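You operate a simulated robot arm through the tools that you are given. There is no shell and no other tool.

You are at the controls of a simulated two-armed robot. One attempt, no reset.

JOB
Fit a new filter of the size on the job card.
Fine: line at zero first; the old one goes on the plate marked used; lid latched and air on again after. Set down upright: filter.

Only the result counts: the job must be done as asked and must still hold three seconds after the hand-in. Knocking over, shifting, dropping, spilling or breaking anything else fails it. Lids that push on must go on centred and level and be pressed home; caps that screw on are set level and turned clockwise until they are tight.

ROBOT AND FRAMES
Two 7-joint arms with two-finger grippers on one trunk that stands fixed in place. Base frame: the origin is at the foot of the trunk, x ahead of it, y to its left, z up. Units: mm, degrees, N and s.
The left shoulder is at [24, 218, 1280], the right one opposite. With the tool pointing down near the work surface each hand reaches from about 100 to 740 mm from the base axis, measured 20 degrees to its own side. Payload 2.2 kg a hand.
The TCP of each hand is the grasp point between the finger pads, 19 mm short of the fingertips. In the tool frame z runs along the fingers and y along their closing line. The gripper opens to 116 mm; its body begins 70 mm behind the TCP.
Orientation is told as [roll, pitch, yaw] about the base's x, y, z axes, in that order, counted from this pose: with the fingers straight down and closing along the base's y, the tool's x points along the base's -x, its y along +y and its z along -z.

CONTROLS
- The arms move only by the tool step_arm. It takes "left_commands", "right_commands" or both (then of equal length, played together; a hand with none holds still); each is a list of rows, each a list of 3 entries, a list of its own where there are three numbers: the gripper command, from -1 (shut) to 1 (fully open), values between in proportion, then the shift along the tool's x, y, z in mm, then the turn, a rotation vector about the tool's x, y, z in degrees. In form: [[claw, [tx, ty, tz], [wx, wy, wz]], ...]. A call has 1 to 20 rows; each row shifts and turns the commanded pose from where the row before left it, along the tool's axes as they then stand. A row lasts 0.2 s, in which the tool goes at most 50 mm and 8.6 degrees; a call with a longer step from one row to the next is refused whole, and so is a gripper value outside its range. Where a pose cannot be reached the arm comes as near as it can. A force on the tool above 40 N (or 10 N above the force at the start of the call, whichever is more), or a blocked arm, ends the call early, and 0.2 s more pass. The fingers move at their own pace (about 203.5 mm/s each) and stop on an object; they squeeze with about 26 N. The grip force told is the motor's: it shows also when the fingers shut on nothing. Time passes only in rows, and 0.2 s behind the last, so rows that do not move let the fingers close. It gives the time, the measured TCP pose, the force on the tool (base axes), the opening and the grip force at its end, in the units of the frame above (readings bear some noise), with the torque about the TCP (base axes, N m) and any sound that the robot's microphone picked up, and new pictures: "show" is both (left out), scene, wrist or none (wrist: the cameras of the hands that moved).
- Cameras (640 x 400 px; columns grow to the right, rows downward): "scene" is now at [126.4, 43.9, 1487.9]; the picture's right is [0.43, -0.90, 0.00], its down [-0.21, -0.10, -0.97] and it looks along [0.88, 0.41, -0.24] (base axes); focal length 214 px, centre (320, 200). "left" rides on the left gripper at [69, 15, -97] in its tool frame; the picture's right is [-0.21, 0.98, 0.00], its down [-0.76, -0.17, -0.63] and it looks along [-0.62, -0.14, 0.77] (tool axes); focal length 251 px, centre (320, 200). "right" rides on the right gripper at [69, -15, -97] in its tool frame; the picture's right is [0.21, 0.98, 0.00], its down [-0.76, 0.17, -0.63] and it looks along [-0.62, 0.13, 0.77] (tool axes); focal length 251 px, centre (320, 200).
- slide_trunk(by): moves the trunk up (or, below 0, down) by that many mm; the arms and the scene camera ride with it, the base frame stays. It gives what a move gives, with no picture.
- turn_head(pan, tilt): turns the head with the scene camera to pan (to the left, within 80 degrees either way) and tilt (down, from -29 to 69), counted from straight ahead of the robot. It gives what a move gives, and a new picture of the scene camera.
- point_at(camera, pixels): for up to 12 pixels [column, row] of the newest picture of that camera ("zoom" is the newest enlarged one), the place [x, y, z] in the base frame of the surface seen there, good to about 2 mm. No time passes.
- inspect(camera, box): a new picture of the part [left, top, right, bottom] of that camera's present view, enlarged. No time passes.
- close_job(): hands the job in; it is judged then, once.

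Unless the task says otherwise, let go and move clear before handing in.

The tools are called after ">>>" as a command line: name --argument value ..., lists and objects as JSON in quotes. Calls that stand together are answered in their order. step_arm: Moves the arms, as the interface text tells. Its arguments: {"type":"object","properties":{"left_commands":{"type":"array","items":{"type":"array"}},"right_commands":{"type":"array","items":{"type":"array"}},"show":{"type":"string","enum":["both","scene","wrist","none"]}},"required":[]} The other tools are called the same way: slide_trunk (by) moves the trunk up or down; turn_head (pan, tilt) turns the head that bears the scene camera; point_at (camera, pixels) gives the place of the surface under pixels of a picture; inspect (camera, box) takes an enlarged picture of a part of a camera's view; close_job () hands the job in.

At the start:

```text
t: 0.0
left_position: [410.8, 512.4, 1483.7]
left_ee_rot: [-0.1, 0.0, 0.0]
left_force: [0.0, -0.2, -0.5]
left_moment: [0.0, 0.01, 0.01]
left_gripper_width: 116.0
left_finger_force: 0.0
right_position: [327.9, 10.5, 1503.6]
right_ee_rot: [0.0, 0.2, 0.1]
right_force: [-0.5, -0.7, -0.8]
right_moment: [0.0, -0.03, -0.01]
right_gripper_width: 116.1
right_finger_force: 0.1
trunk travel left (down, up): [-425.0, 65.0]
head pan, tilt (commanded): [25.2, 13.5]
```

scene: 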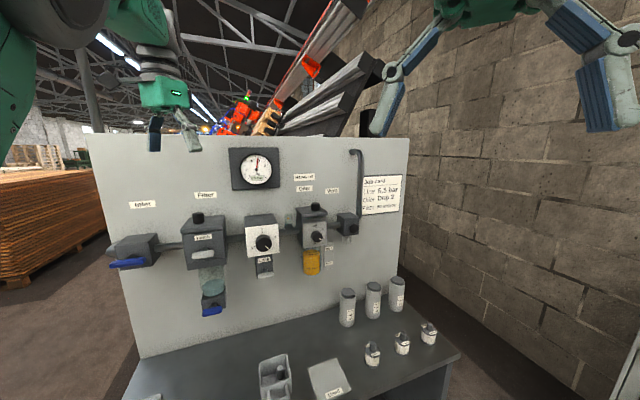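
right: 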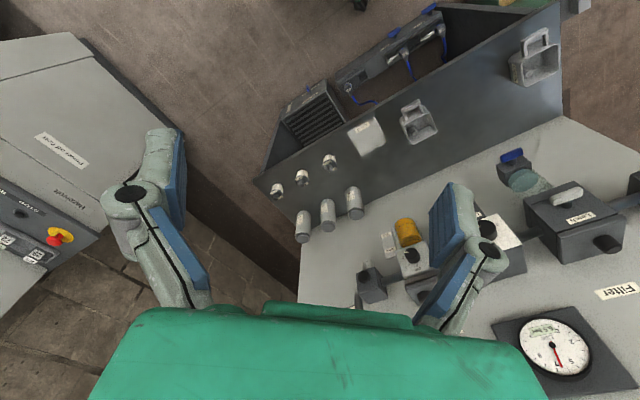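
left: 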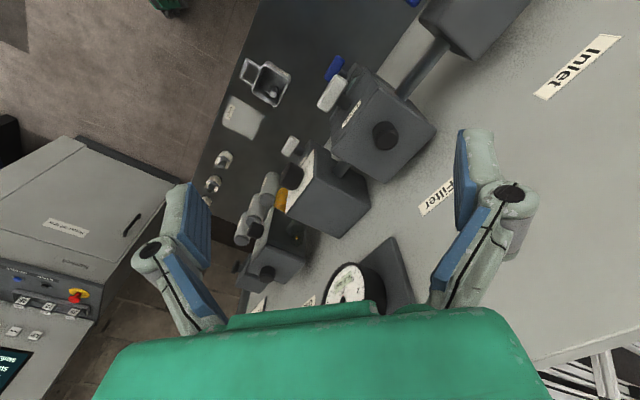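

The scene picture shows a panel with an inlet valve (blue lever near 128,262), a filter housing (205,240), a regulator, an oiler, and a job card near (382,194). I'll enlarge the key parts before I move anything.

>>> inspect --camera "scene" --box '[350, 165, 414, 220]'

>>> inspect --camera "scene" --box '[90, 190, 250, 330]'

>>> inspect --camera "scene" --box '[230, 270, 450, 400]'

>>> inspect --camera "scene" --box '[220, 140, 370, 290]'

```text
7.27 times, centred on (382, 192) of scene
```

zoom: 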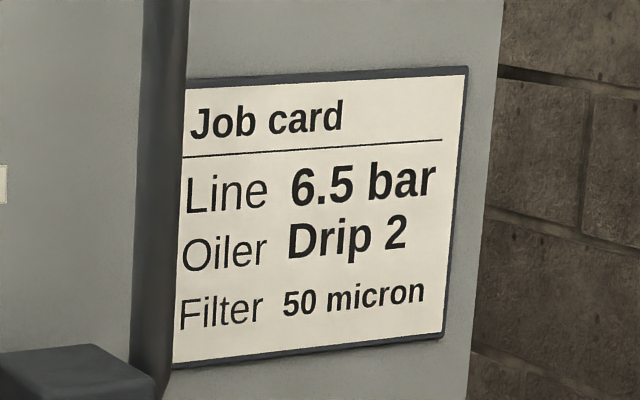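

```text
2.86 times, centred on (170, 260) of scene
```

zoom: 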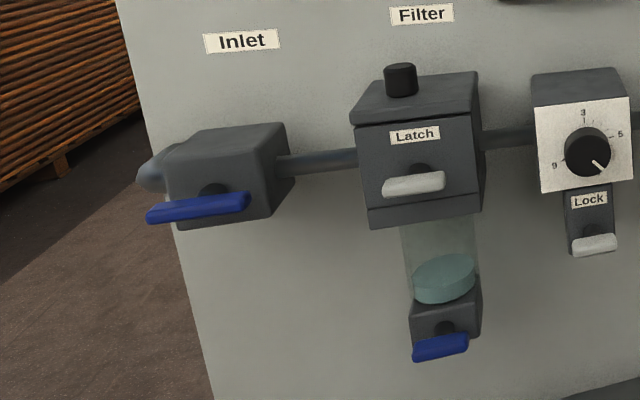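

```text
2.91 times, centred on (340, 335) of scene
```

zoom: 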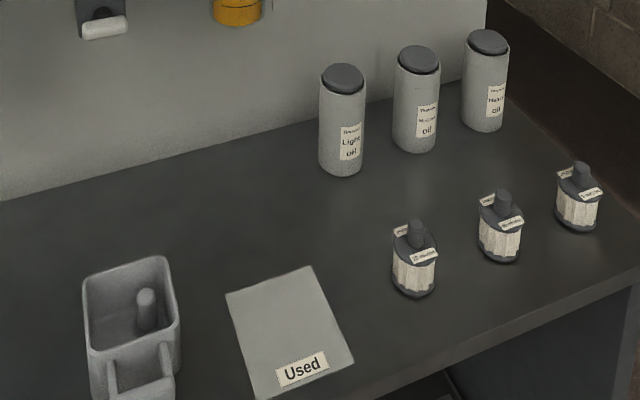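

```text
2.67 times, centred on (295, 215) of scene
```

zoom: 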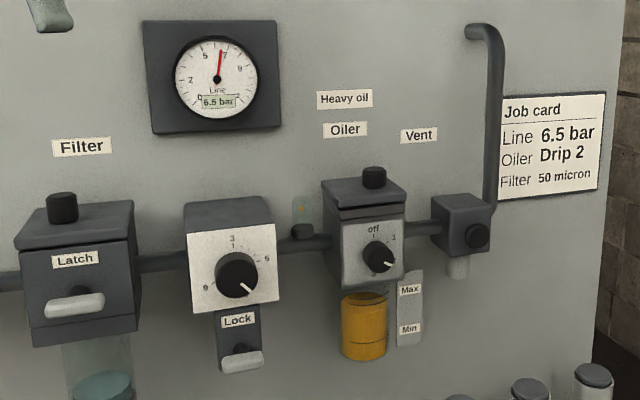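

The job card reads "Filter 50 micron" and the line gauge shows 6.5 bar. Next I'll enlarge the three new filters (372,352), (402,343) and (428,333), plus the inlet, latch and vent.

>>> inspect --camera "scene" --box '[355, 335, 391, 371]'

>>> inspect --camera "scene" --box '[385, 325, 421, 361]'

>>> inspect --camera "scene" --box '[411, 316, 447, 352]'

>>> inspect --camera "scene" --box '[325, 200, 370, 245]'

>>> turn_head --pan 25 --tilt 40

```text
11.11 times, centred on (373, 353) of scene
```

zoom: 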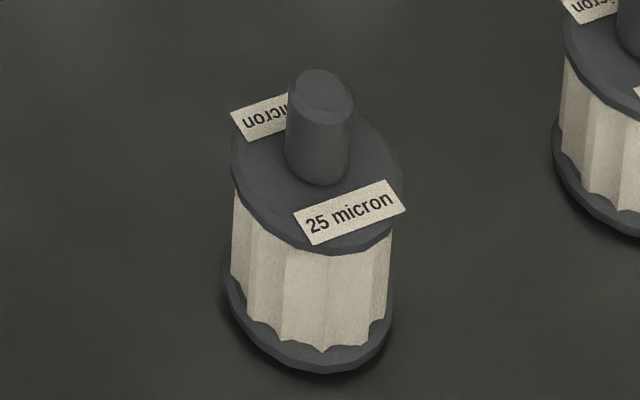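

```text
11.11 times, centred on (403, 343) of scene
```

zoom: 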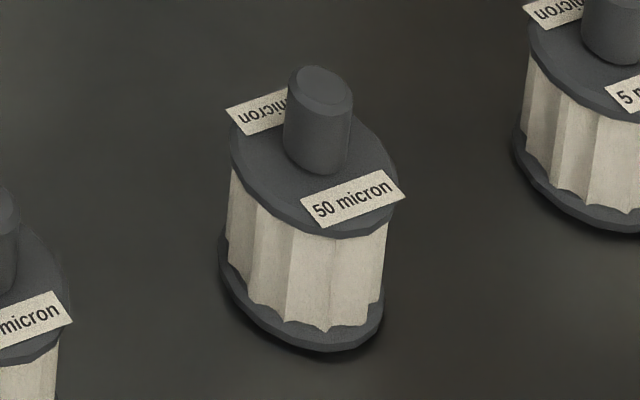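

```text
11.11 times, centred on (429, 334) of scene
```

zoom: 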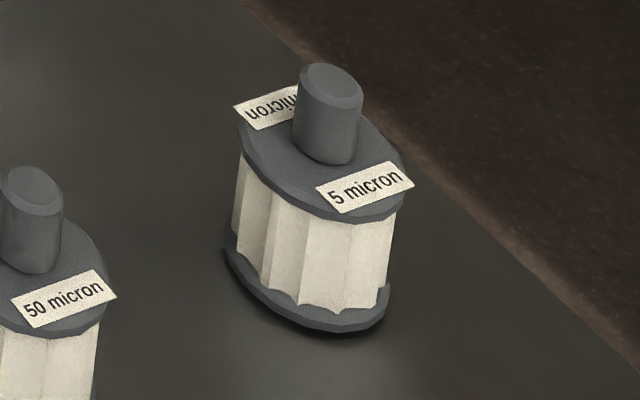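

```text
8.89 times, centred on (348, 222) of scene
```

zoom: 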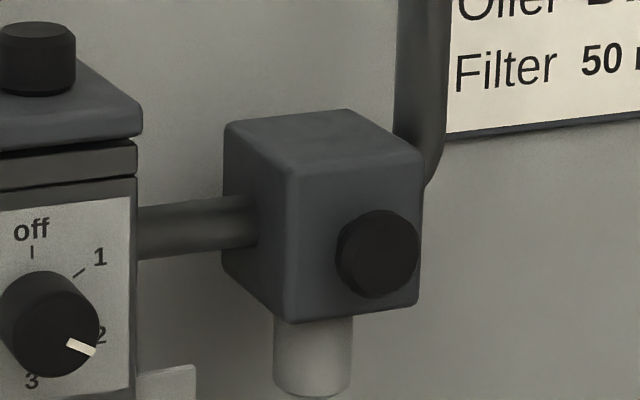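

```text
t: 0.9
left_position: [407.1, 510.8, 1487.0]
left_ee_rot: [0.0, -0.1, -0.1]
left_force: [0.2, 0.3, 0.1]
left_moment: [0.0, 0.02, -0.02]
left_gripper_width: 116.1
left_finger_force: 0.0
right_position: [324.2, 9.4, 1505.8]
right_ee_rot: [-0.1, -0.1, 0.1]
right_force: [-0.5, 0.2, -0.3]
right_moment: [0.02, 0.03, 0.02]
right_gripper_width: 115.6
right_finger_force: 0.0
trunk travel left (down, up): [-425.0, 65.0]
head pan, tilt (commanded): [25.0, 40.0]
```

scene: 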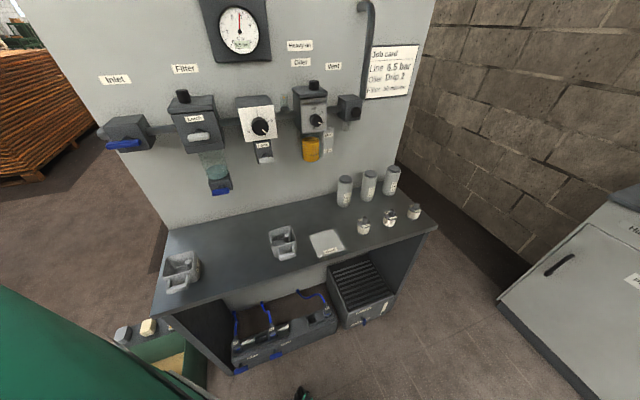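

The middle filter, now at (389,217), is the 50 micron one. I'll measure the parts in 3D and take more enlarged views.

>>> point_at --camera "scene" --pixels '[[122, 144], [107, 147], [138, 143], [199, 135], [183, 96], [348, 113], [217, 190], [389, 214], [326, 243], [283, 240], [180, 270], [250, 200]]'

>>> inspect --camera "scene" --box '[90, 80, 240, 200]'

>>> inspect --camera "scene" --box '[150, 210, 350, 310]'

>>> inspect --camera "scene" --box '[210, 0, 360, 160]'

```text
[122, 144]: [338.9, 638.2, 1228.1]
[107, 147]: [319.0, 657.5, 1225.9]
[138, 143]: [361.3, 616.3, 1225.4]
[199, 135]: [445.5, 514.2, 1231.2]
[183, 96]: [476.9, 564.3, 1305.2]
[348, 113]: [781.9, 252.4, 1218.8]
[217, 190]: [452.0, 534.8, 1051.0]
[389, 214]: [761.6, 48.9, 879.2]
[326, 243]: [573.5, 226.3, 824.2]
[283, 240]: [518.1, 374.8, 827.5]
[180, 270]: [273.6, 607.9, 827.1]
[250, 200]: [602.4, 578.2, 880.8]
```

```text
3.33 times, centred on (165, 140) of scene
```

zoom: 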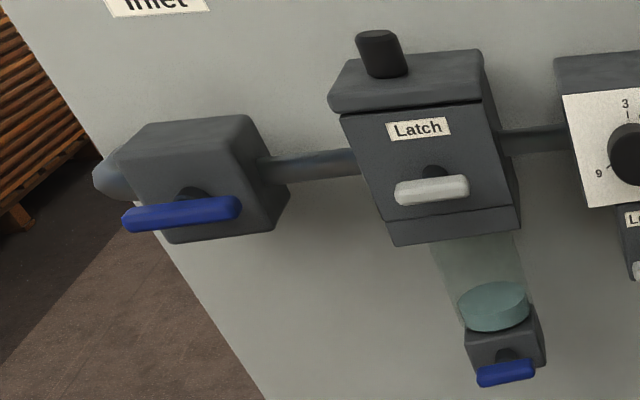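

```text
3.20 times, centred on (250, 260) of scene
```

zoom: 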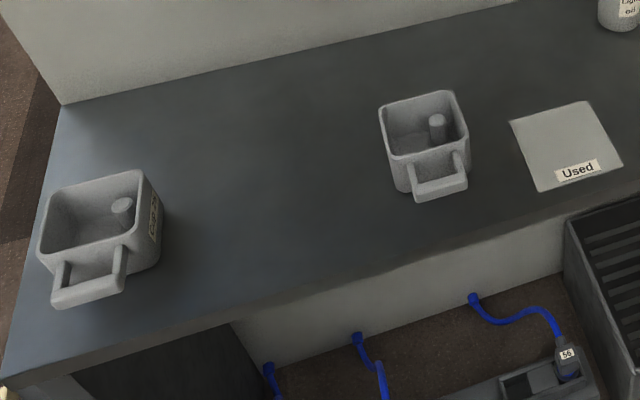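

```text
2.50 times, centred on (285, 80) of scene
```

zoom: 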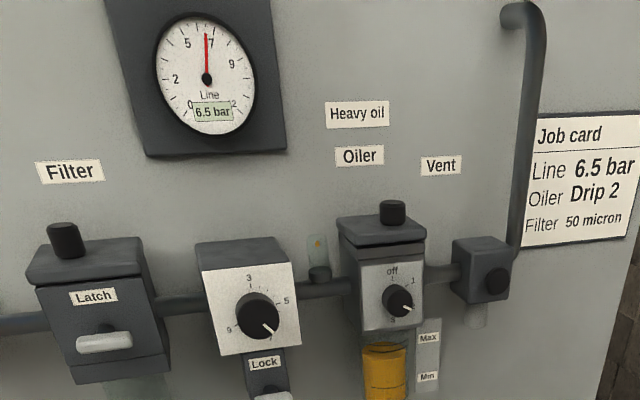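

I have rough places; the panel runs diagonally. I'll take panel-plane points and finer detail from the enlarged pictures.

>>> point_at --camera "scene" --pixels '[[90, 60], [150, 90], [200, 40], [340, 30], [400, 20], [270, 170], [160, 170], [150, 60], [380, 140], [330, 180], [200, 210], [350, 82]]'

>>> inspect --camera "scene" --box '[165, 85, 225, 155]'

>>> inspect --camera "scene" --box '[95, 105, 165, 165]'

```text
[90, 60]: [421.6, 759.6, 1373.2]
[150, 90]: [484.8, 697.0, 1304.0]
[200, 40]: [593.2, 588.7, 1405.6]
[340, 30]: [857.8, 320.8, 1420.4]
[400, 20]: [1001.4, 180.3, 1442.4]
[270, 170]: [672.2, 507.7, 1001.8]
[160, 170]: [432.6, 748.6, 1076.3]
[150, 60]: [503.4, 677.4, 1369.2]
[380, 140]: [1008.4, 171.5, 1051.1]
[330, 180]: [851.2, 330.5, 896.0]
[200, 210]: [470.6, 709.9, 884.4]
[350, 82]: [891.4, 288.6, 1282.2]
```

```text
5.71 times, centred on (195, 120) of scene
```

zoom: 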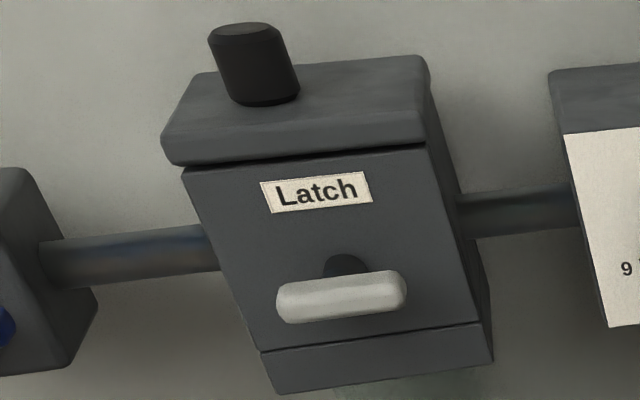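

```text
6.67 times, centred on (130, 135) of scene
```

zoom: 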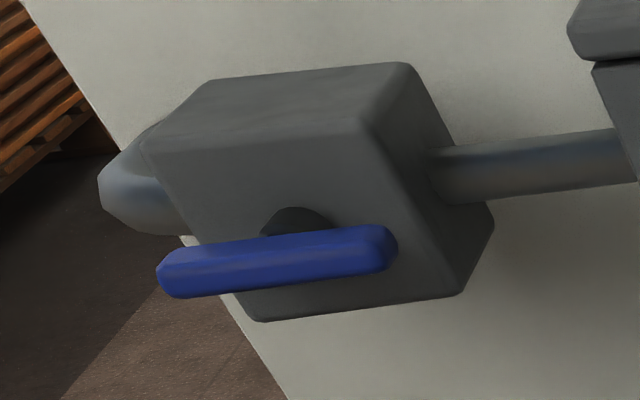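

The panel lies on x+y≈1181.5, so it faces the robot at 45°. I'll measure the inlet lever and body precisely in this zoom (lever from 160,280 to 392,248).

>>> point_at --camera "zoom" --pixels '[[165, 270], [275, 260], [275, 240], [275, 280], [390, 245], [300, 218], [230, 195], [350, 300], [445, 290], [370, 125], [300, 90], [480, 220]]'

>>> inspect --camera "scene" --box '[165, 85, 225, 155]'

```text
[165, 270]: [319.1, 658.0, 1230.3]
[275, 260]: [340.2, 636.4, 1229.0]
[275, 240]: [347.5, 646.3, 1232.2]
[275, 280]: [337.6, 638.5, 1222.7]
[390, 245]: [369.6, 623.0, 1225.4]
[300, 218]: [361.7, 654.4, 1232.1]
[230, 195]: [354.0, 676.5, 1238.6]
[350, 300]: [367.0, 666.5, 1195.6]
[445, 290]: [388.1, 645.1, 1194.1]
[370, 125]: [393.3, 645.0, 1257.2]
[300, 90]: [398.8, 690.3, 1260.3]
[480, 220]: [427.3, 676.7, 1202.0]
```

```text
5.71 times, centred on (195, 120) of scene
```

zoom: 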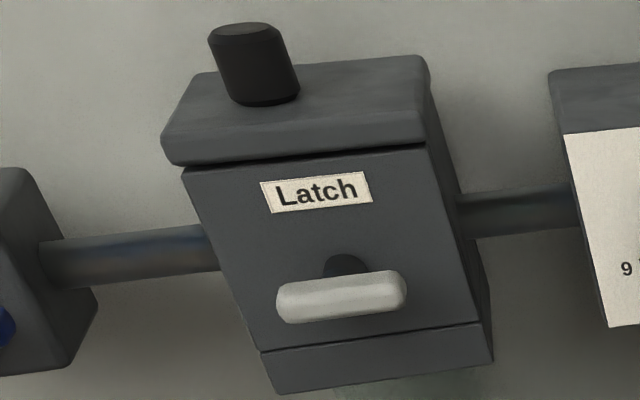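

Inlet lever: pivot near u=-209 along the panel, z≈1226, standing 132–145 mm out. Now the same for the latch, knob and lid in the newest zoom.

>>> point_at --camera "zoom" --pixels '[[280, 303], [340, 285], [340, 315], [402, 290], [347, 262], [255, 35], [255, 75], [270, 98], [175, 155], [425, 140], [300, 160], [440, 300]]'

>>> inspect --camera "scene" --box '[325, 85, 375, 135]'

```text
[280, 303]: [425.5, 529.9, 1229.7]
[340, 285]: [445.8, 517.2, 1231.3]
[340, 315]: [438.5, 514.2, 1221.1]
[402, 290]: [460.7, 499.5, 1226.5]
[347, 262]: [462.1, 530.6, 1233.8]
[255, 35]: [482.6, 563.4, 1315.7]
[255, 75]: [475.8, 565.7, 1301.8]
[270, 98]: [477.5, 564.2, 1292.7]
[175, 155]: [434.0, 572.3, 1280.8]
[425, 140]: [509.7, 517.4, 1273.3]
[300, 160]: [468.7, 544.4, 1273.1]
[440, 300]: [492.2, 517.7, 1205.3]
```

```text
8.00 times, centred on (350, 110) of scene
```

zoom: 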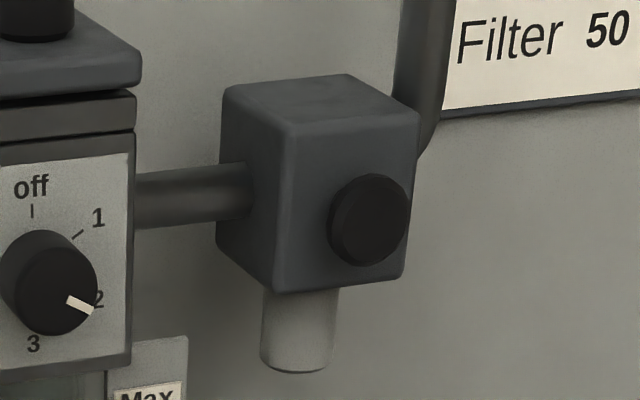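

Now the vent button measurements, and a look at the lid from above with the left wrist camera around (370,120).

>>> point_at --camera "zoom" --pixels '[[375, 215], [345, 215], [400, 215], [375, 185], [375, 250], [300, 200], [340, 100], [405, 130], [340, 270], [290, 270]]'

>>> inspect --camera "left" --box '[280, 40, 480, 180]'

>>> inspect --camera "right" --box '[480, 130, 640, 270]'

```text
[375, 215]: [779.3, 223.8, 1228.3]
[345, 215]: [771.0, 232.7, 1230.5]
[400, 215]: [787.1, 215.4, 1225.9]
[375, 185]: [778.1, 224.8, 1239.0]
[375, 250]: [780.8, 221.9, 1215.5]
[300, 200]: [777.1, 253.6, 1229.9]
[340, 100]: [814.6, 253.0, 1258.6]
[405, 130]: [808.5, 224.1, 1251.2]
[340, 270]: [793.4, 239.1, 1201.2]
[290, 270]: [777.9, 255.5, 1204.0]
```

```text
2.86 times, centred on (380, 110) of left
```

zoom: 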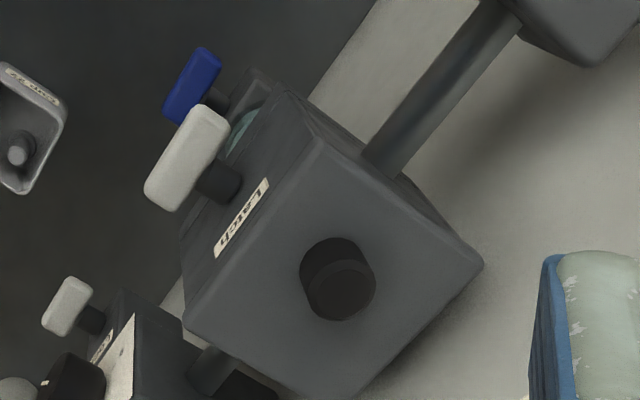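

```text
2.86 times, centred on (560, 200) of right
```

zoom: 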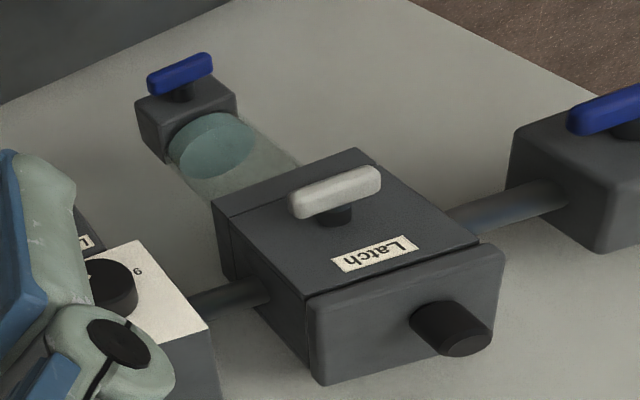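

>>> inspect --camera "left" --box '[280, 40, 480, 180]'

```text
2.86 times, centred on (380, 110) of left
```

zoom: 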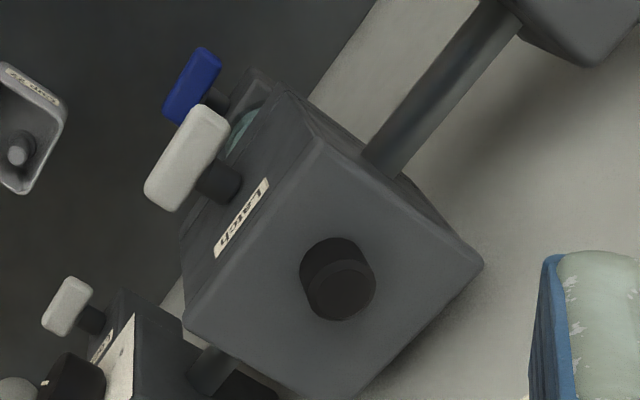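

>>> point_at --camera "zoom" --pixels '[[338, 290], [318, 290], [358, 290], [338, 310], [338, 270], [319, 148], [190, 325], [475, 265], [360, 390], [300, 250], [200, 120], [165, 195]]'

>>> inspect --camera "scene" --box '[350, 170, 430, 240]'

```text
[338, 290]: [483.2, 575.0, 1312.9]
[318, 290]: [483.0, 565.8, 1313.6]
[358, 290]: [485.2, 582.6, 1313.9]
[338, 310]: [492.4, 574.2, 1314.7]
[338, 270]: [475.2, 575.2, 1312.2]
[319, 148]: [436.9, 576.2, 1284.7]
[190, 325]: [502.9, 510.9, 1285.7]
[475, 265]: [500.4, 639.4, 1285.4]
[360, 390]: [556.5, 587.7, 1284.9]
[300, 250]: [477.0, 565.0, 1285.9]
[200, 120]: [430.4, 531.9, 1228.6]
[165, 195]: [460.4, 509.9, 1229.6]
```

```text
5.71 times, centred on (390, 205) of scene
```

zoom: 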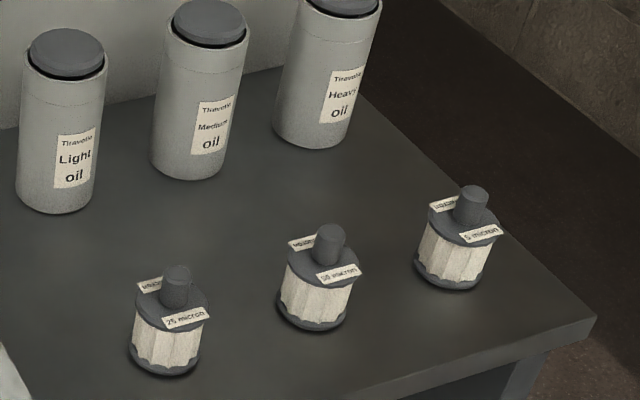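

The latch pivot is near u=-51, z≈1227, and the lid knob is at about (484,575,1313). The vent button is at (779,224,1228), and the 50 micron filter is at about (762,49). First I'll turn the left hand to point horizontally at the panel for the inlet lever.

>>> step_arm --left_commands '[[-0.2, [20, 0, 0], [0, 0, -7.5]], [-0.2, [10, 0, 0], [0, 0, -7.5]], [-0.2, [10, 0, 0], [0, 0, -7.5]], [-0.2, [10, 0, 0], [0, 0, -7.5]], [-0.2, [0, 0, 0], [0, 0, -7.5]], [-0.2, [0, 0, 0], [0, 0, -7.5]], [-0.2, [0, 0, 0], [0, -8.2, 0]], [-0.2, [0, 0, 0], [0, -8.2, 0]], [-0.2, [0, 0, 0], [0, -8.2, 0]], [-0.2, [0, 0, 0], [0, -8.2, 0]], [-0.2, [0, 0, 0], [0, -8.2, 0]], [-0.2, [0, 0, 0], [0, -8.2, 0]], [-0.2, [0, 0, 0], [0, -8.2, 0]], [-0.2, [0, 0, 0], [0, -8.2, 0]], [-0.2, [0, 0, 0], [0, -8.2, 0]], [-0.2, [0, 0, 0], [0, -8.2, 0]], [-0.2, [0, 0, 0], [0, -8.0, 0]], [-0.2, [0, 0, 0], [0, 0, 0]]]'

```text
t: 4.7
left_position: [414.9, 601.1, 1493.2]
left_ee_rot: [-68.2, -89.5, 113.0]
left_force: [-0.4, -0.5, 0.4]
left_moment: [0.05, -0.03, -0.02]
left_gripper_width: 46.6
left_finger_force: 0.1
left hand out of reach, approached as far as the arm can: row 10, 11, 12, 13, 14, 15, 17
right_position: [325.2, 9.5, 1505.1]
right_ee_rot: [0.0, 0.0, 0.0]
right_force: [-0.8, 0.0, -0.4]
right_moment: [0.0, 0.01, -0.01]
right_gripper_width: 116.1
right_finger_force: 0.1
trunk travel left (down, up): [-425.0, 65.0]
head pan, tilt (commanded): [25.0, 40.0]
```

scene: 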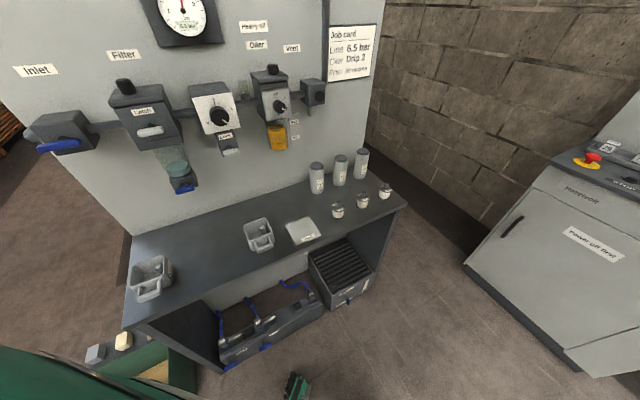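
left: 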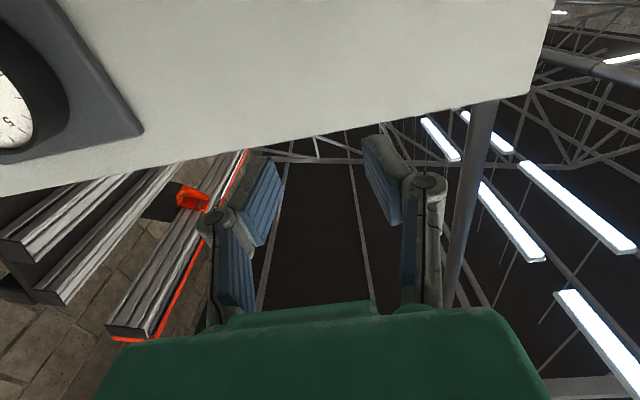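

The left hand now points squarely at the panel, but the arm drifted to (415,601,1493) because the commanded pose was too near the shoulder. I'll back off and come down in small steps to see where it can go.

>>> step_arm --left_commands '[[-0.2, [5, 5, -12], [0, 0, 0]], [-0.2, [10, 10, -10], [0, 0, 0]], [-0.2, [15, 10, -8], [0, 0, 0]], [-0.2, [20, 10, -8], [0, 0, 0]], [-0.2, [20, 10, -8], [0, 0, 0]], [-0.2, [20, 10, -8], [0, 0, 0]], [-0.2, [0, 0, 0], [0, 0, 0]]]'

```text
t: 6.3
left_position: [340.7, 619.4, 1397.7]
left_ee_rot: [-34.3, -88.6, 80.1]
left_force: [-0.2, 0.6, -0.9]
left_moment: [0.05, 0.03, -0.01]
left_gripper_width: 46.5
left_finger_force: 0.0
left hand out of reach, approached as far as the arm can: row 1, 6
right_position: [324.0, 11.2, 1505.1]
right_ee_rot: [0.1, -0.1, 0.1]
right_force: [0.3, -0.7, 0.4]
right_moment: [-0.01, 0.0, 0.01]
right_gripper_width: 116.0
right_finger_force: 0.1
trunk travel left (down, up): [-425.0, 65.0]
head pan, tilt (commanded): [25.0, 40.0]
```

scene: 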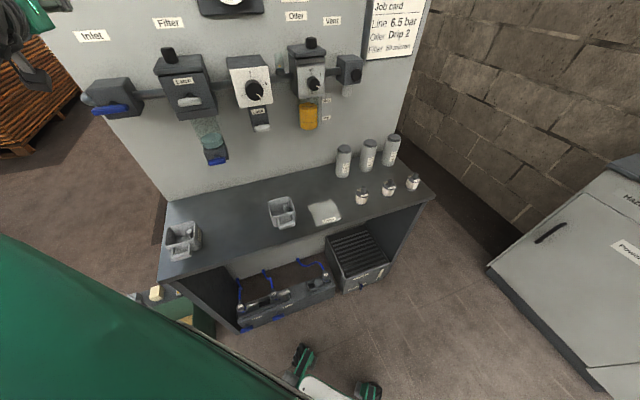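
left: 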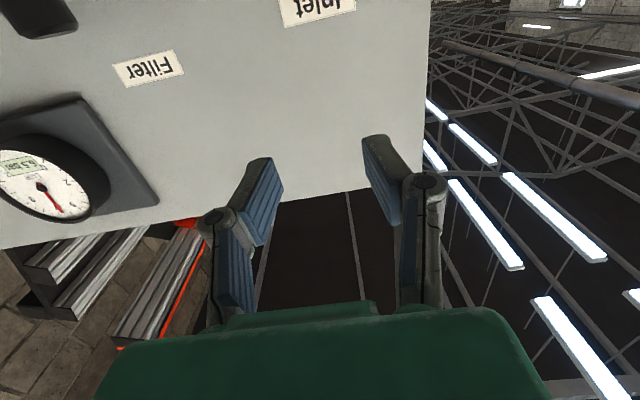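

The hand is at u≈-197, d≈157, z≈1398, right at the edge of its near reach. I'll step further down and away from the panel and watch for out-of-reach reports.

>>> step_arm --left_commands '[[-0.2, [10, 3, -15], [0, 0, 0]], [-0.2, [20, 3, -10], [0, 0, 0]], [-0.2, [20, 3, -10], [0, 0, 0]], [-0.2, [20, 0, 0], [0, 0, 0]], [-0.2, [20, 0, 0], [0, 0, 0]], [-0.2, [0, 0, 0], [0, 0, 0]]]' --show "wrist"

```text
t: 7.7
left_position: [348.3, 628.5, 1363.6]
left_ee_rot: [-134.3, -89.7, 179.2]
left_force: [0.2, 0.2, 0.6]
left_moment: [-0.02, -0.02, -0.02]
left_gripper_width: 46.1
left_finger_force: 0.0
left hand out of reach, approached as far as the arm can: row 1, 2, 3, 4, 5
right_position: [322.1, 7.8, 1505.1]
right_ee_rot: [0.1, -0.2, 0.1]
right_force: [-0.3, -0.5, 0.2]
right_moment: [-0.02, 0.0, 0.02]
right_gripper_width: 115.8
right_finger_force: 0.3
trunk travel left (down, up): [-425.0, 65.0]
head pan, tilt (commanded): [25.0, 40.0]
```

left: 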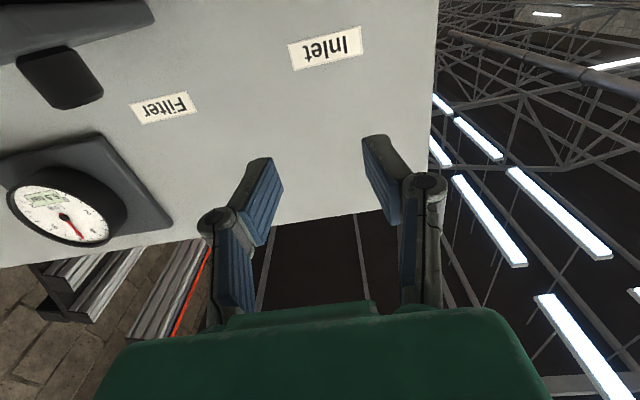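

Horizontal pointing at the inlet is out of this arm's near reach, so I'll go back to fingers-down and push the lever from above. I'm turning the hand back down here; d≈145 and z≈1364 are clear of the parts below.

>>> step_arm --left_commands '[[-1, [0, 0, 0], [0, 8.2, 0]], [-1, [0, 0, 0], [0, 8.2, 0]], [-1, [0, 0, 0], [0, 8.2, 0]], [-1, [0, 0, 0], [0, 8.2, 0]], [-1, [0, 0, 0], [0, 8.2, 0]], [-1, [0, 0, 0], [0, 8.2, 0]], [-1, [0, 0, 0], [0, 8.2, 0]], [-1, [0, 0, 0], [0, 8.2, 0]], [-1, [0, 0, 0], [0, 8.2, 0]], [-1, [0, 0, 0], [0, 8.2, 0]], [-1, [0, 0, 0], [0, 8.0, 0]], [-1, [0, 0, 0], [0, 0, 0]]]'

```text
t: 10.3
left_position: [351.2, 631.1, 1362.7]
left_ee_rot: [-0.2, -0.1, 45.0]
left_force: [-0.2, 0.2, 0.2]
left_moment: [-0.03, -0.04, 0.0]
left_gripper_width: 0.1
left_finger_force: 26.0
right_position: [323.1, 10.0, 1503.7]
right_ee_rot: [-0.1, 0.0, 0.1]
right_force: [-0.6, 0.2, 0.0]
right_moment: [0.03, -0.01, 0.0]
right_gripper_width: 115.7
right_finger_force: 0.1
trunk travel left (down, up): [-425.0, 65.0]
head pan, tilt (commanded): [25.0, 40.0]
```

scene: 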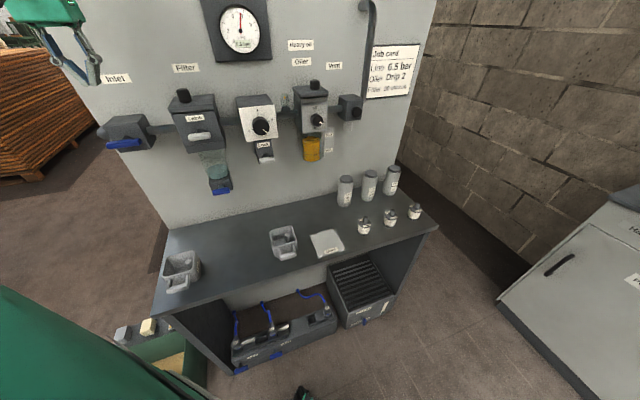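
left: 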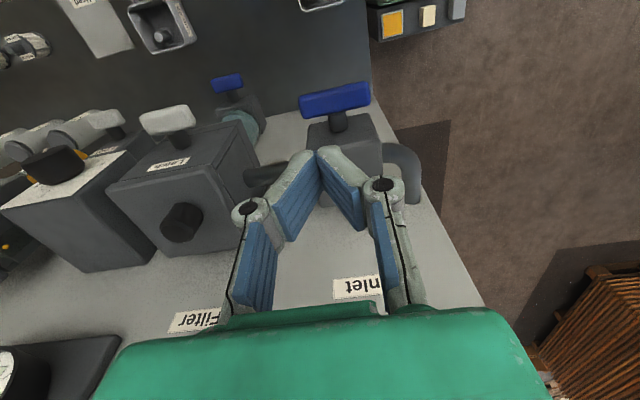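

Fingers point down again with yaw 45, at u≈-198, d≈141 and clear above the inlet lever (335,98 in the left picture). I'll bring the closed fingertips to just above the lever's right end.

>>> step_arm --left_commands '[[-1, [4, -11, 20], [0, 0, 0]], [-1, [0, 0, 25], [0, 0, 0]], [-1, [0, 0, 25], [0, 0, 0]], [-1, [0, 0, 22], [0, 0, 0]], [-1, [0, 0, 0], [0, 0, 0]]]'

>>> inspect --camera "scene" --box '[60, 60, 200, 180]'

```text
t: 11.5
left_position: [356.4, 621.0, 1269.5]
left_ee_rot: [0.0, -0.2, 44.9]
left_force: [-1.2, 0.0, -0.2]
left_moment: [0.03, -0.02, 0.0]
left_gripper_width: 0.2
left_finger_force: 26.1
right_position: [324.3, 6.6, 1504.8]
right_ee_rot: [0.0, 0.1, 0.1]
right_force: [0.6, 0.1, 0.1]
right_moment: [0.04, -0.04, -0.02]
right_gripper_width: 115.9
right_finger_force: 0.1
trunk travel left (down, up): [-425.0, 65.0]
head pan, tilt (commanded): [25.0, 40.0]
```

scene: 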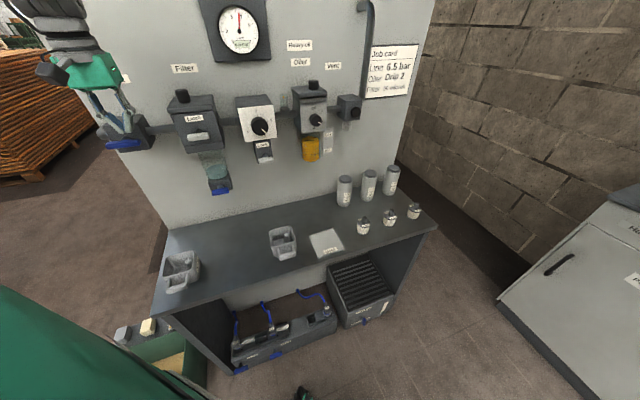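
left: 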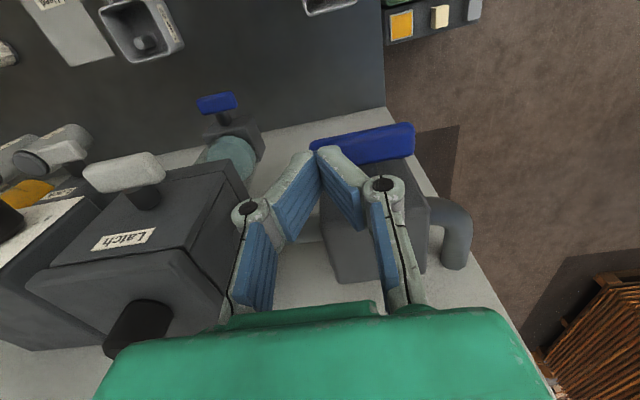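

```text
3.33 times, centred on (130, 120) of scene
```

zoom: 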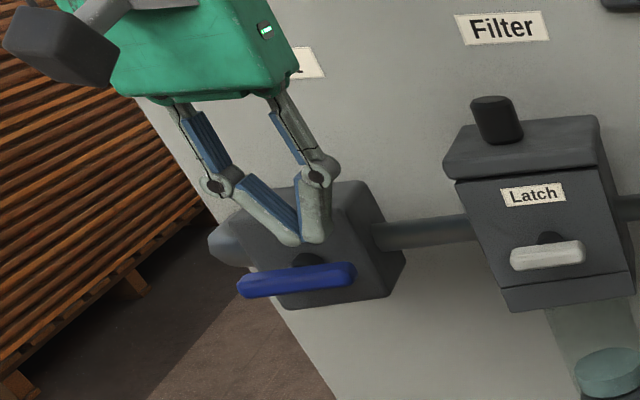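

Fingertips are at u≈-187, d≈144, tip z≈1250, just above the lever's right end (345,270 in the zoom). I'll push down in small steps.

>>> step_arm --left_commands '[[-1, [0, 0, 6], [0, 0, 0]], [-1, [0, 0, 6], [0, 0, 0]], [-1, [0, 0, 5], [0, 0, 0]], [-1, [0, 0, 4], [0, 0, 0]], [-1, [0, 0, 4], [0, 0, 0]], [-1, [0, 0, 4], [0, 0, 0]], [-1, [0, 0, 4], [0, 0, 0]], [-1, [0, 0, 0], [0, 0, 0]]]'

>>> inspect --camera "scene" --box '[60, 60, 200, 180]'

```text
t: 13.1
left_position: [355.1, 619.2, 1248.0]
left_ee_rot: [-0.2, -1.0, 44.9]
left_force: [-3.3, -8.2, 16.2]
left_moment: [-0.09, 0.04, 0.02]
left_gripper_width: 6.0
left_finger_force: 28.1
right_position: [321.6, 5.1, 1504.8]
right_ee_rot: [0.2, -0.2, 0.2]
right_force: [0.0, 0.6, 0.2]
right_moment: [0.02, 0.01, 0.03]
right_gripper_width: 116.1
right_finger_force: 0.0
trunk travel left (down, up): [-425.0, 65.0]
head pan, tilt (commanded): [25.0, 40.0]
stopped in row 7 (left hand): the force on the tool passed its limit at 45 N (the readings are from after the stop); the commanded pose is now the measured one
```

scene: 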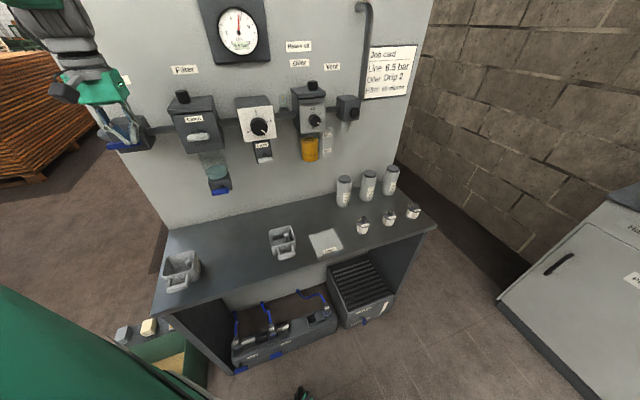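
left: 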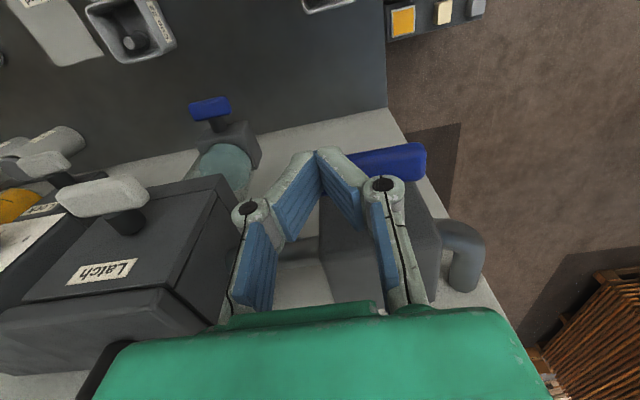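

```text
3.33 times, centred on (130, 120) of scene
```

zoom: 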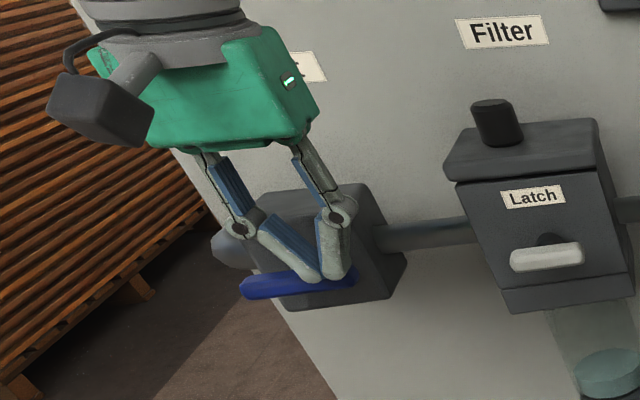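

The push stopped at 45 N with the lever still level, so it likely turns the other way. I'll lift and press on the left end (u≈-232) instead.

>>> step_arm --left_commands '[[-1, [2, 0, -12], [0, 0, 0]], [-1, [0, 0, -13], [0, 0, 0]], [-1, [0, 23, 0], [0, 0, 0]], [-1, [0, 23, 0], [0, 0, 0]], [-1, [0, 0, 8], [0, 0, 0]], [-1, [0, 0, 8], [0, 0, 0]], [-1, [0, 0, 4], [0, 0, 0]], [-1, [0, 0, 4], [0, 0, 0]], [-1, [0, 0, 4], [0, 0, 0]], [-1, [0, 0, 4], [0, 0, 0]], [-1, [0, 0, 4], [0, 0, 0]], [-1, [0, 0, 4], [0, 0, 0]], [-1, [0, 0, 0], [0, 0, 0]]]'

>>> inspect --camera "scene" --box '[60, 60, 200, 180]'

```text
t: 15.9
left_position: [320.7, 653.1, 1229.1]
left_ee_rot: [-0.1, -1.0, 44.9]
left_force: [-2.2, -0.5, 1.5]
left_moment: [-0.01, 0.03, 0.0]
left_gripper_width: 0.1
left_finger_force: 28.2
right_position: [321.1, 8.8, 1506.4]
right_ee_rot: [0.1, -0.2, 0.0]
right_force: [-0.5, -0.3, -0.2]
right_moment: [-0.01, 0.02, 0.02]
right_gripper_width: 116.2
right_finger_force: 0.1
trunk travel left (down, up): [-425.0, 65.0]
head pan, tilt (commanded): [25.0, 40.0]
```

scene: 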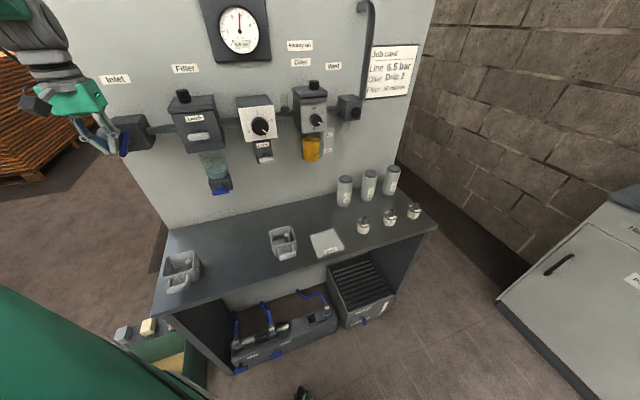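
left: 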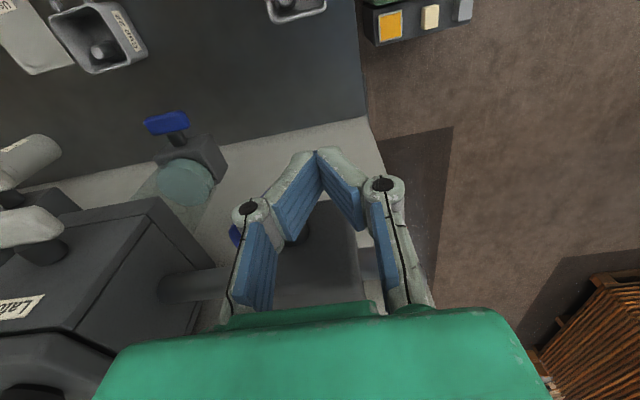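

```text
3.33 times, centred on (130, 120) of scene
```

zoom: 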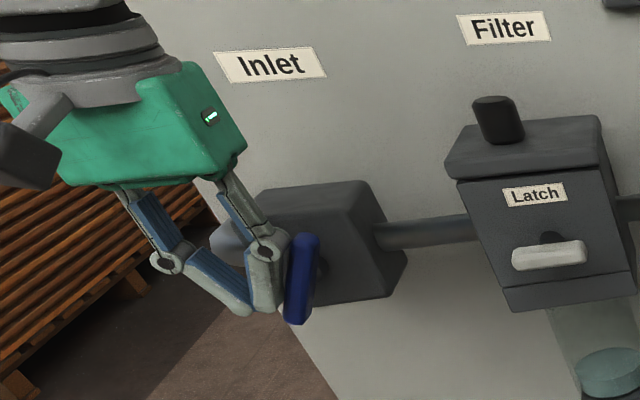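

The lever swung counter-clockwise and now stands nearly upright at (302,280) in the zoom. I'll push its lower end sideways to finish the quarter turn, then look at the gauge.

>>> step_arm --left_commands '[[-1, [0, 2, 4], [0, 0, 0]], [-1, [0, 0, 4], [0, 0, 0]], [-1, [0, -3, 0], [0, 0, 0]], [-1, [0, -3, 0], [0, 0, 0]], [-1, [0, -3, 0], [0, 0, 0]], [-1, [0, -3, 0], [0, 0, 0]], [-1, [0, -2, 0], [0, 0, 0]], [-1, [0, 0, 0], [0, 0, 0]]]'

>>> inspect --camera "scene" --box '[60, 60, 200, 180]'

>>> inspect --camera "scene" --box '[205, 0, 275, 60]'

```text
t: 17.0
left_position: [318.8, 655.3, 1222.1]
left_ee_rot: [0.7, -1.5, 45.1]
left_force: [-25.7, 27.5, 5.9]
left_moment: [-0.1, -0.16, 0.08]
left_gripper_width: 0.0
left_finger_force: 27.9
right_position: [319.6, 6.8, 1505.5]
right_ee_rot: [0.0, -0.2, -0.1]
right_force: [-0.2, 0.3, -0.7]
right_moment: [0.02, 0.05, 0.03]
right_gripper_width: 116.2
right_finger_force: 0.0
trunk travel left (down, up): [-425.0, 65.0]
head pan, tilt (commanded): [25.0, 40.0]
stopped in row 5 (left hand): the force on the tool passed its limit at 43 N (the readings are from after the stop); the commanded pose is now the measured one
```

scene: 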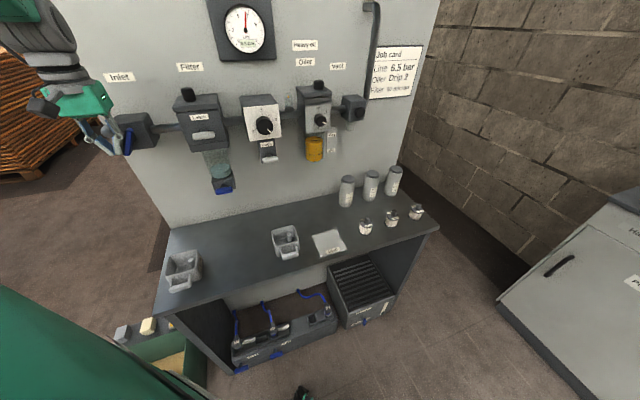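
left: 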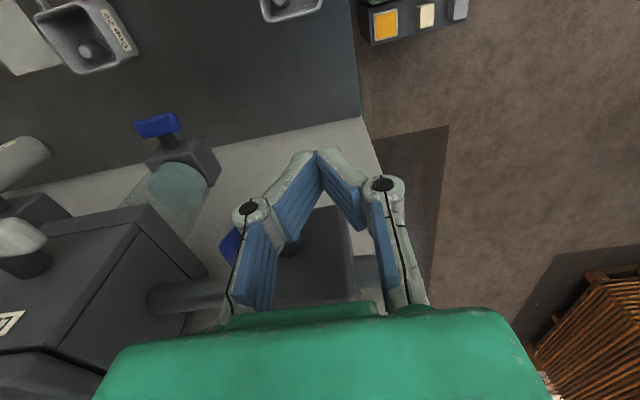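

```text
3.33 times, centred on (130, 120) of scene
```

zoom: 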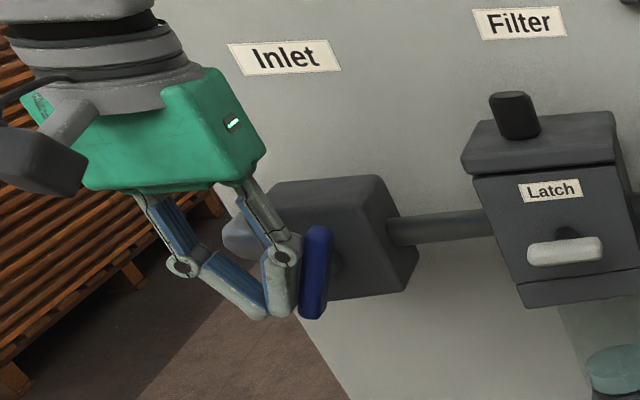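

```text
6.67 times, centred on (240, 30) of scene
```

zoom: 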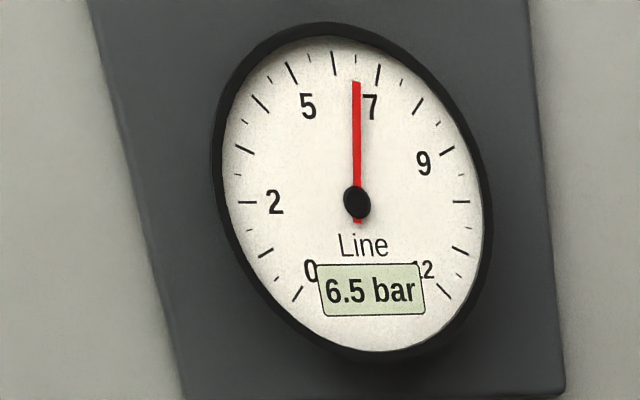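

The lever hit its stop upright, so the inlet is shut; the gauge still shows 6.5 bar trapped in the line. I'll back the left hand off and raise it clear.

>>> step_arm --left_commands '[[-1, [0, 10, 0], [0, 0, 0]], [-1, [10, 10, 0], [0, 0, 0]], [-1, [10, 0, -30], [0, 0, 0]], [-1, [5, 0, -40], [0, 0, 0]], [-1, [5, 0, -40], [0, 0, 0]], [-1, [0, 0, -40], [0, 0, 0]], [-1, [0, 0, 0], [0, 0, 0]]]'

>>> inspect --camera "scene" --box '[60, 60, 200, 180]'

>>> inspect --camera "scene" --box '[280, 70, 380, 170]'

```text
t: 18.6
left_position: [285.5, 632.2, 1375.3]
left_ee_rot: [0.5, -1.7, 44.8]
left_force: [0.1, -0.6, 0.7]
left_moment: [0.0, 0.04, -0.01]
left_gripper_width: 0.0
left_finger_force: 28.3
right_position: [321.7, -3.1, 1503.6]
right_ee_rot: [0.4, -0.1, -0.1]
right_force: [-0.5, -1.0, 0.0]
right_moment: [0.05, 0.01, 0.02]
right_gripper_width: 116.0
right_finger_force: 0.2
trunk travel left (down, up): [-425.0, 65.0]
head pan, tilt (commanded): [25.0, 40.0]
```

scene: 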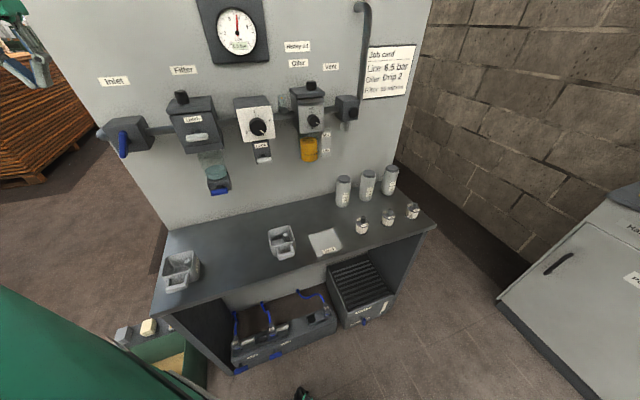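
left: 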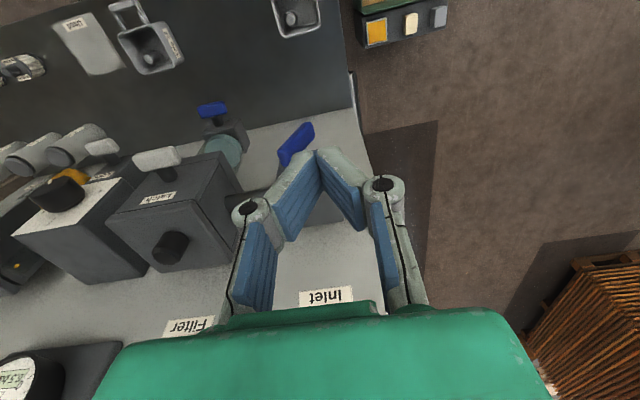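

```text
3.33 times, centred on (130, 120) of scene
```

zoom: 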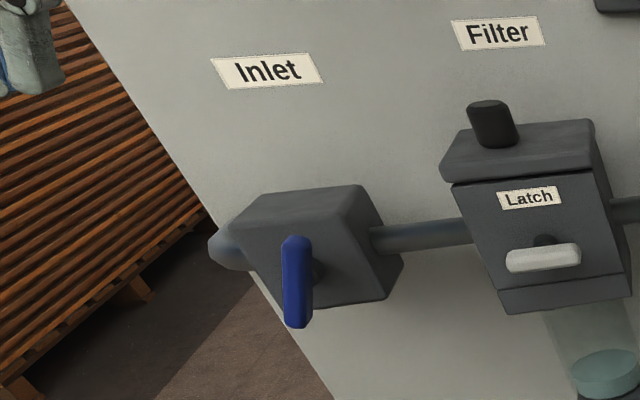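

```text
4.00 times, centred on (330, 120) of scene
```

zoom: 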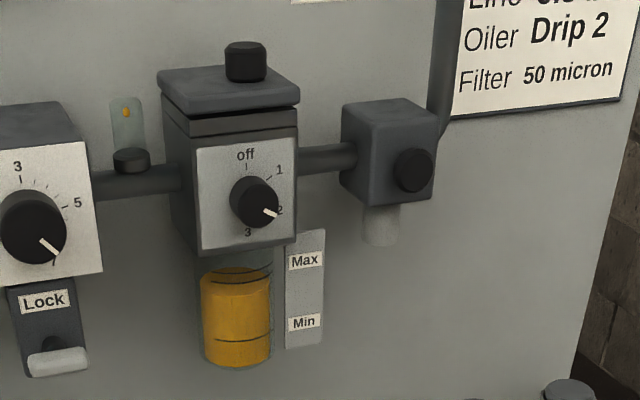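

The inlet lever at (297,280) is upright, so it's shut. Next is the vent: I'll bring the right hand forward with closed fingers and turn it to face the panel.

>>> step_arm --right_commands '[[-1, [-34, 4.7, 25], [0, 0, 0]], [-1, [-34, 4.7, 25], [0, 0, 0]], [-1, [-34, 4.7, 25], [0, 0, 0]], [-1, [-34, 4.7, 25], [0, 0, 0]], [-1, [-34, 4.7, 25], [0, 0, 0]], [-1, [-34, 4.7, 25], [0, 0, 0]], [-1, [-34, 4.7, 25], [0, 0, 0]], [-1, [0, 0, 0], [0, 0, -7.5]], [-1, [0, 0, 0], [0, 0, -7.5]], [-1, [0, 0, 0], [0, 0, -7.5]], [-1, [0, 0, 0], [0, 0, -7.5]], [-1, [0, 0, 0], [0, 0, -7.5]], [-1, [0, 0, 0], [0, 0, -7.5]], [-1, [0, 0, 0], [0, 0, 0]]]' --show "scene"

```text
t: 21.6
left_position: [287.2, 648.6, 1368.2]
left_ee_rot: [0.1, -1.1, 45.1]
left_force: [-0.3, 0.4, -1.3]
left_moment: [-0.01, -0.08, 0.0]
left_gripper_width: 0.1
left_finger_force: 28.1
right_position: [560.4, 47.1, 1330.6]
right_ee_rot: [-0.3, 0.0, 45.2]
right_force: [-1.1, 1.0, -0.3]
right_moment: [-0.06, -0.04, 0.0]
right_gripper_width: 0.0
right_finger_force: 26.0
trunk travel left (down, up): [-425.0, 65.0]
head pan, tilt (commanded): [25.0, 40.0]
```

scene: 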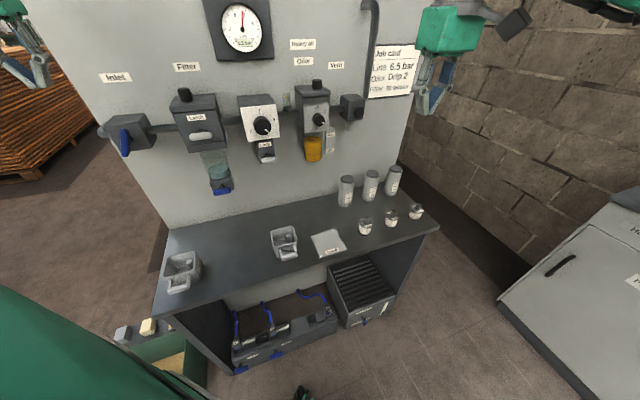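

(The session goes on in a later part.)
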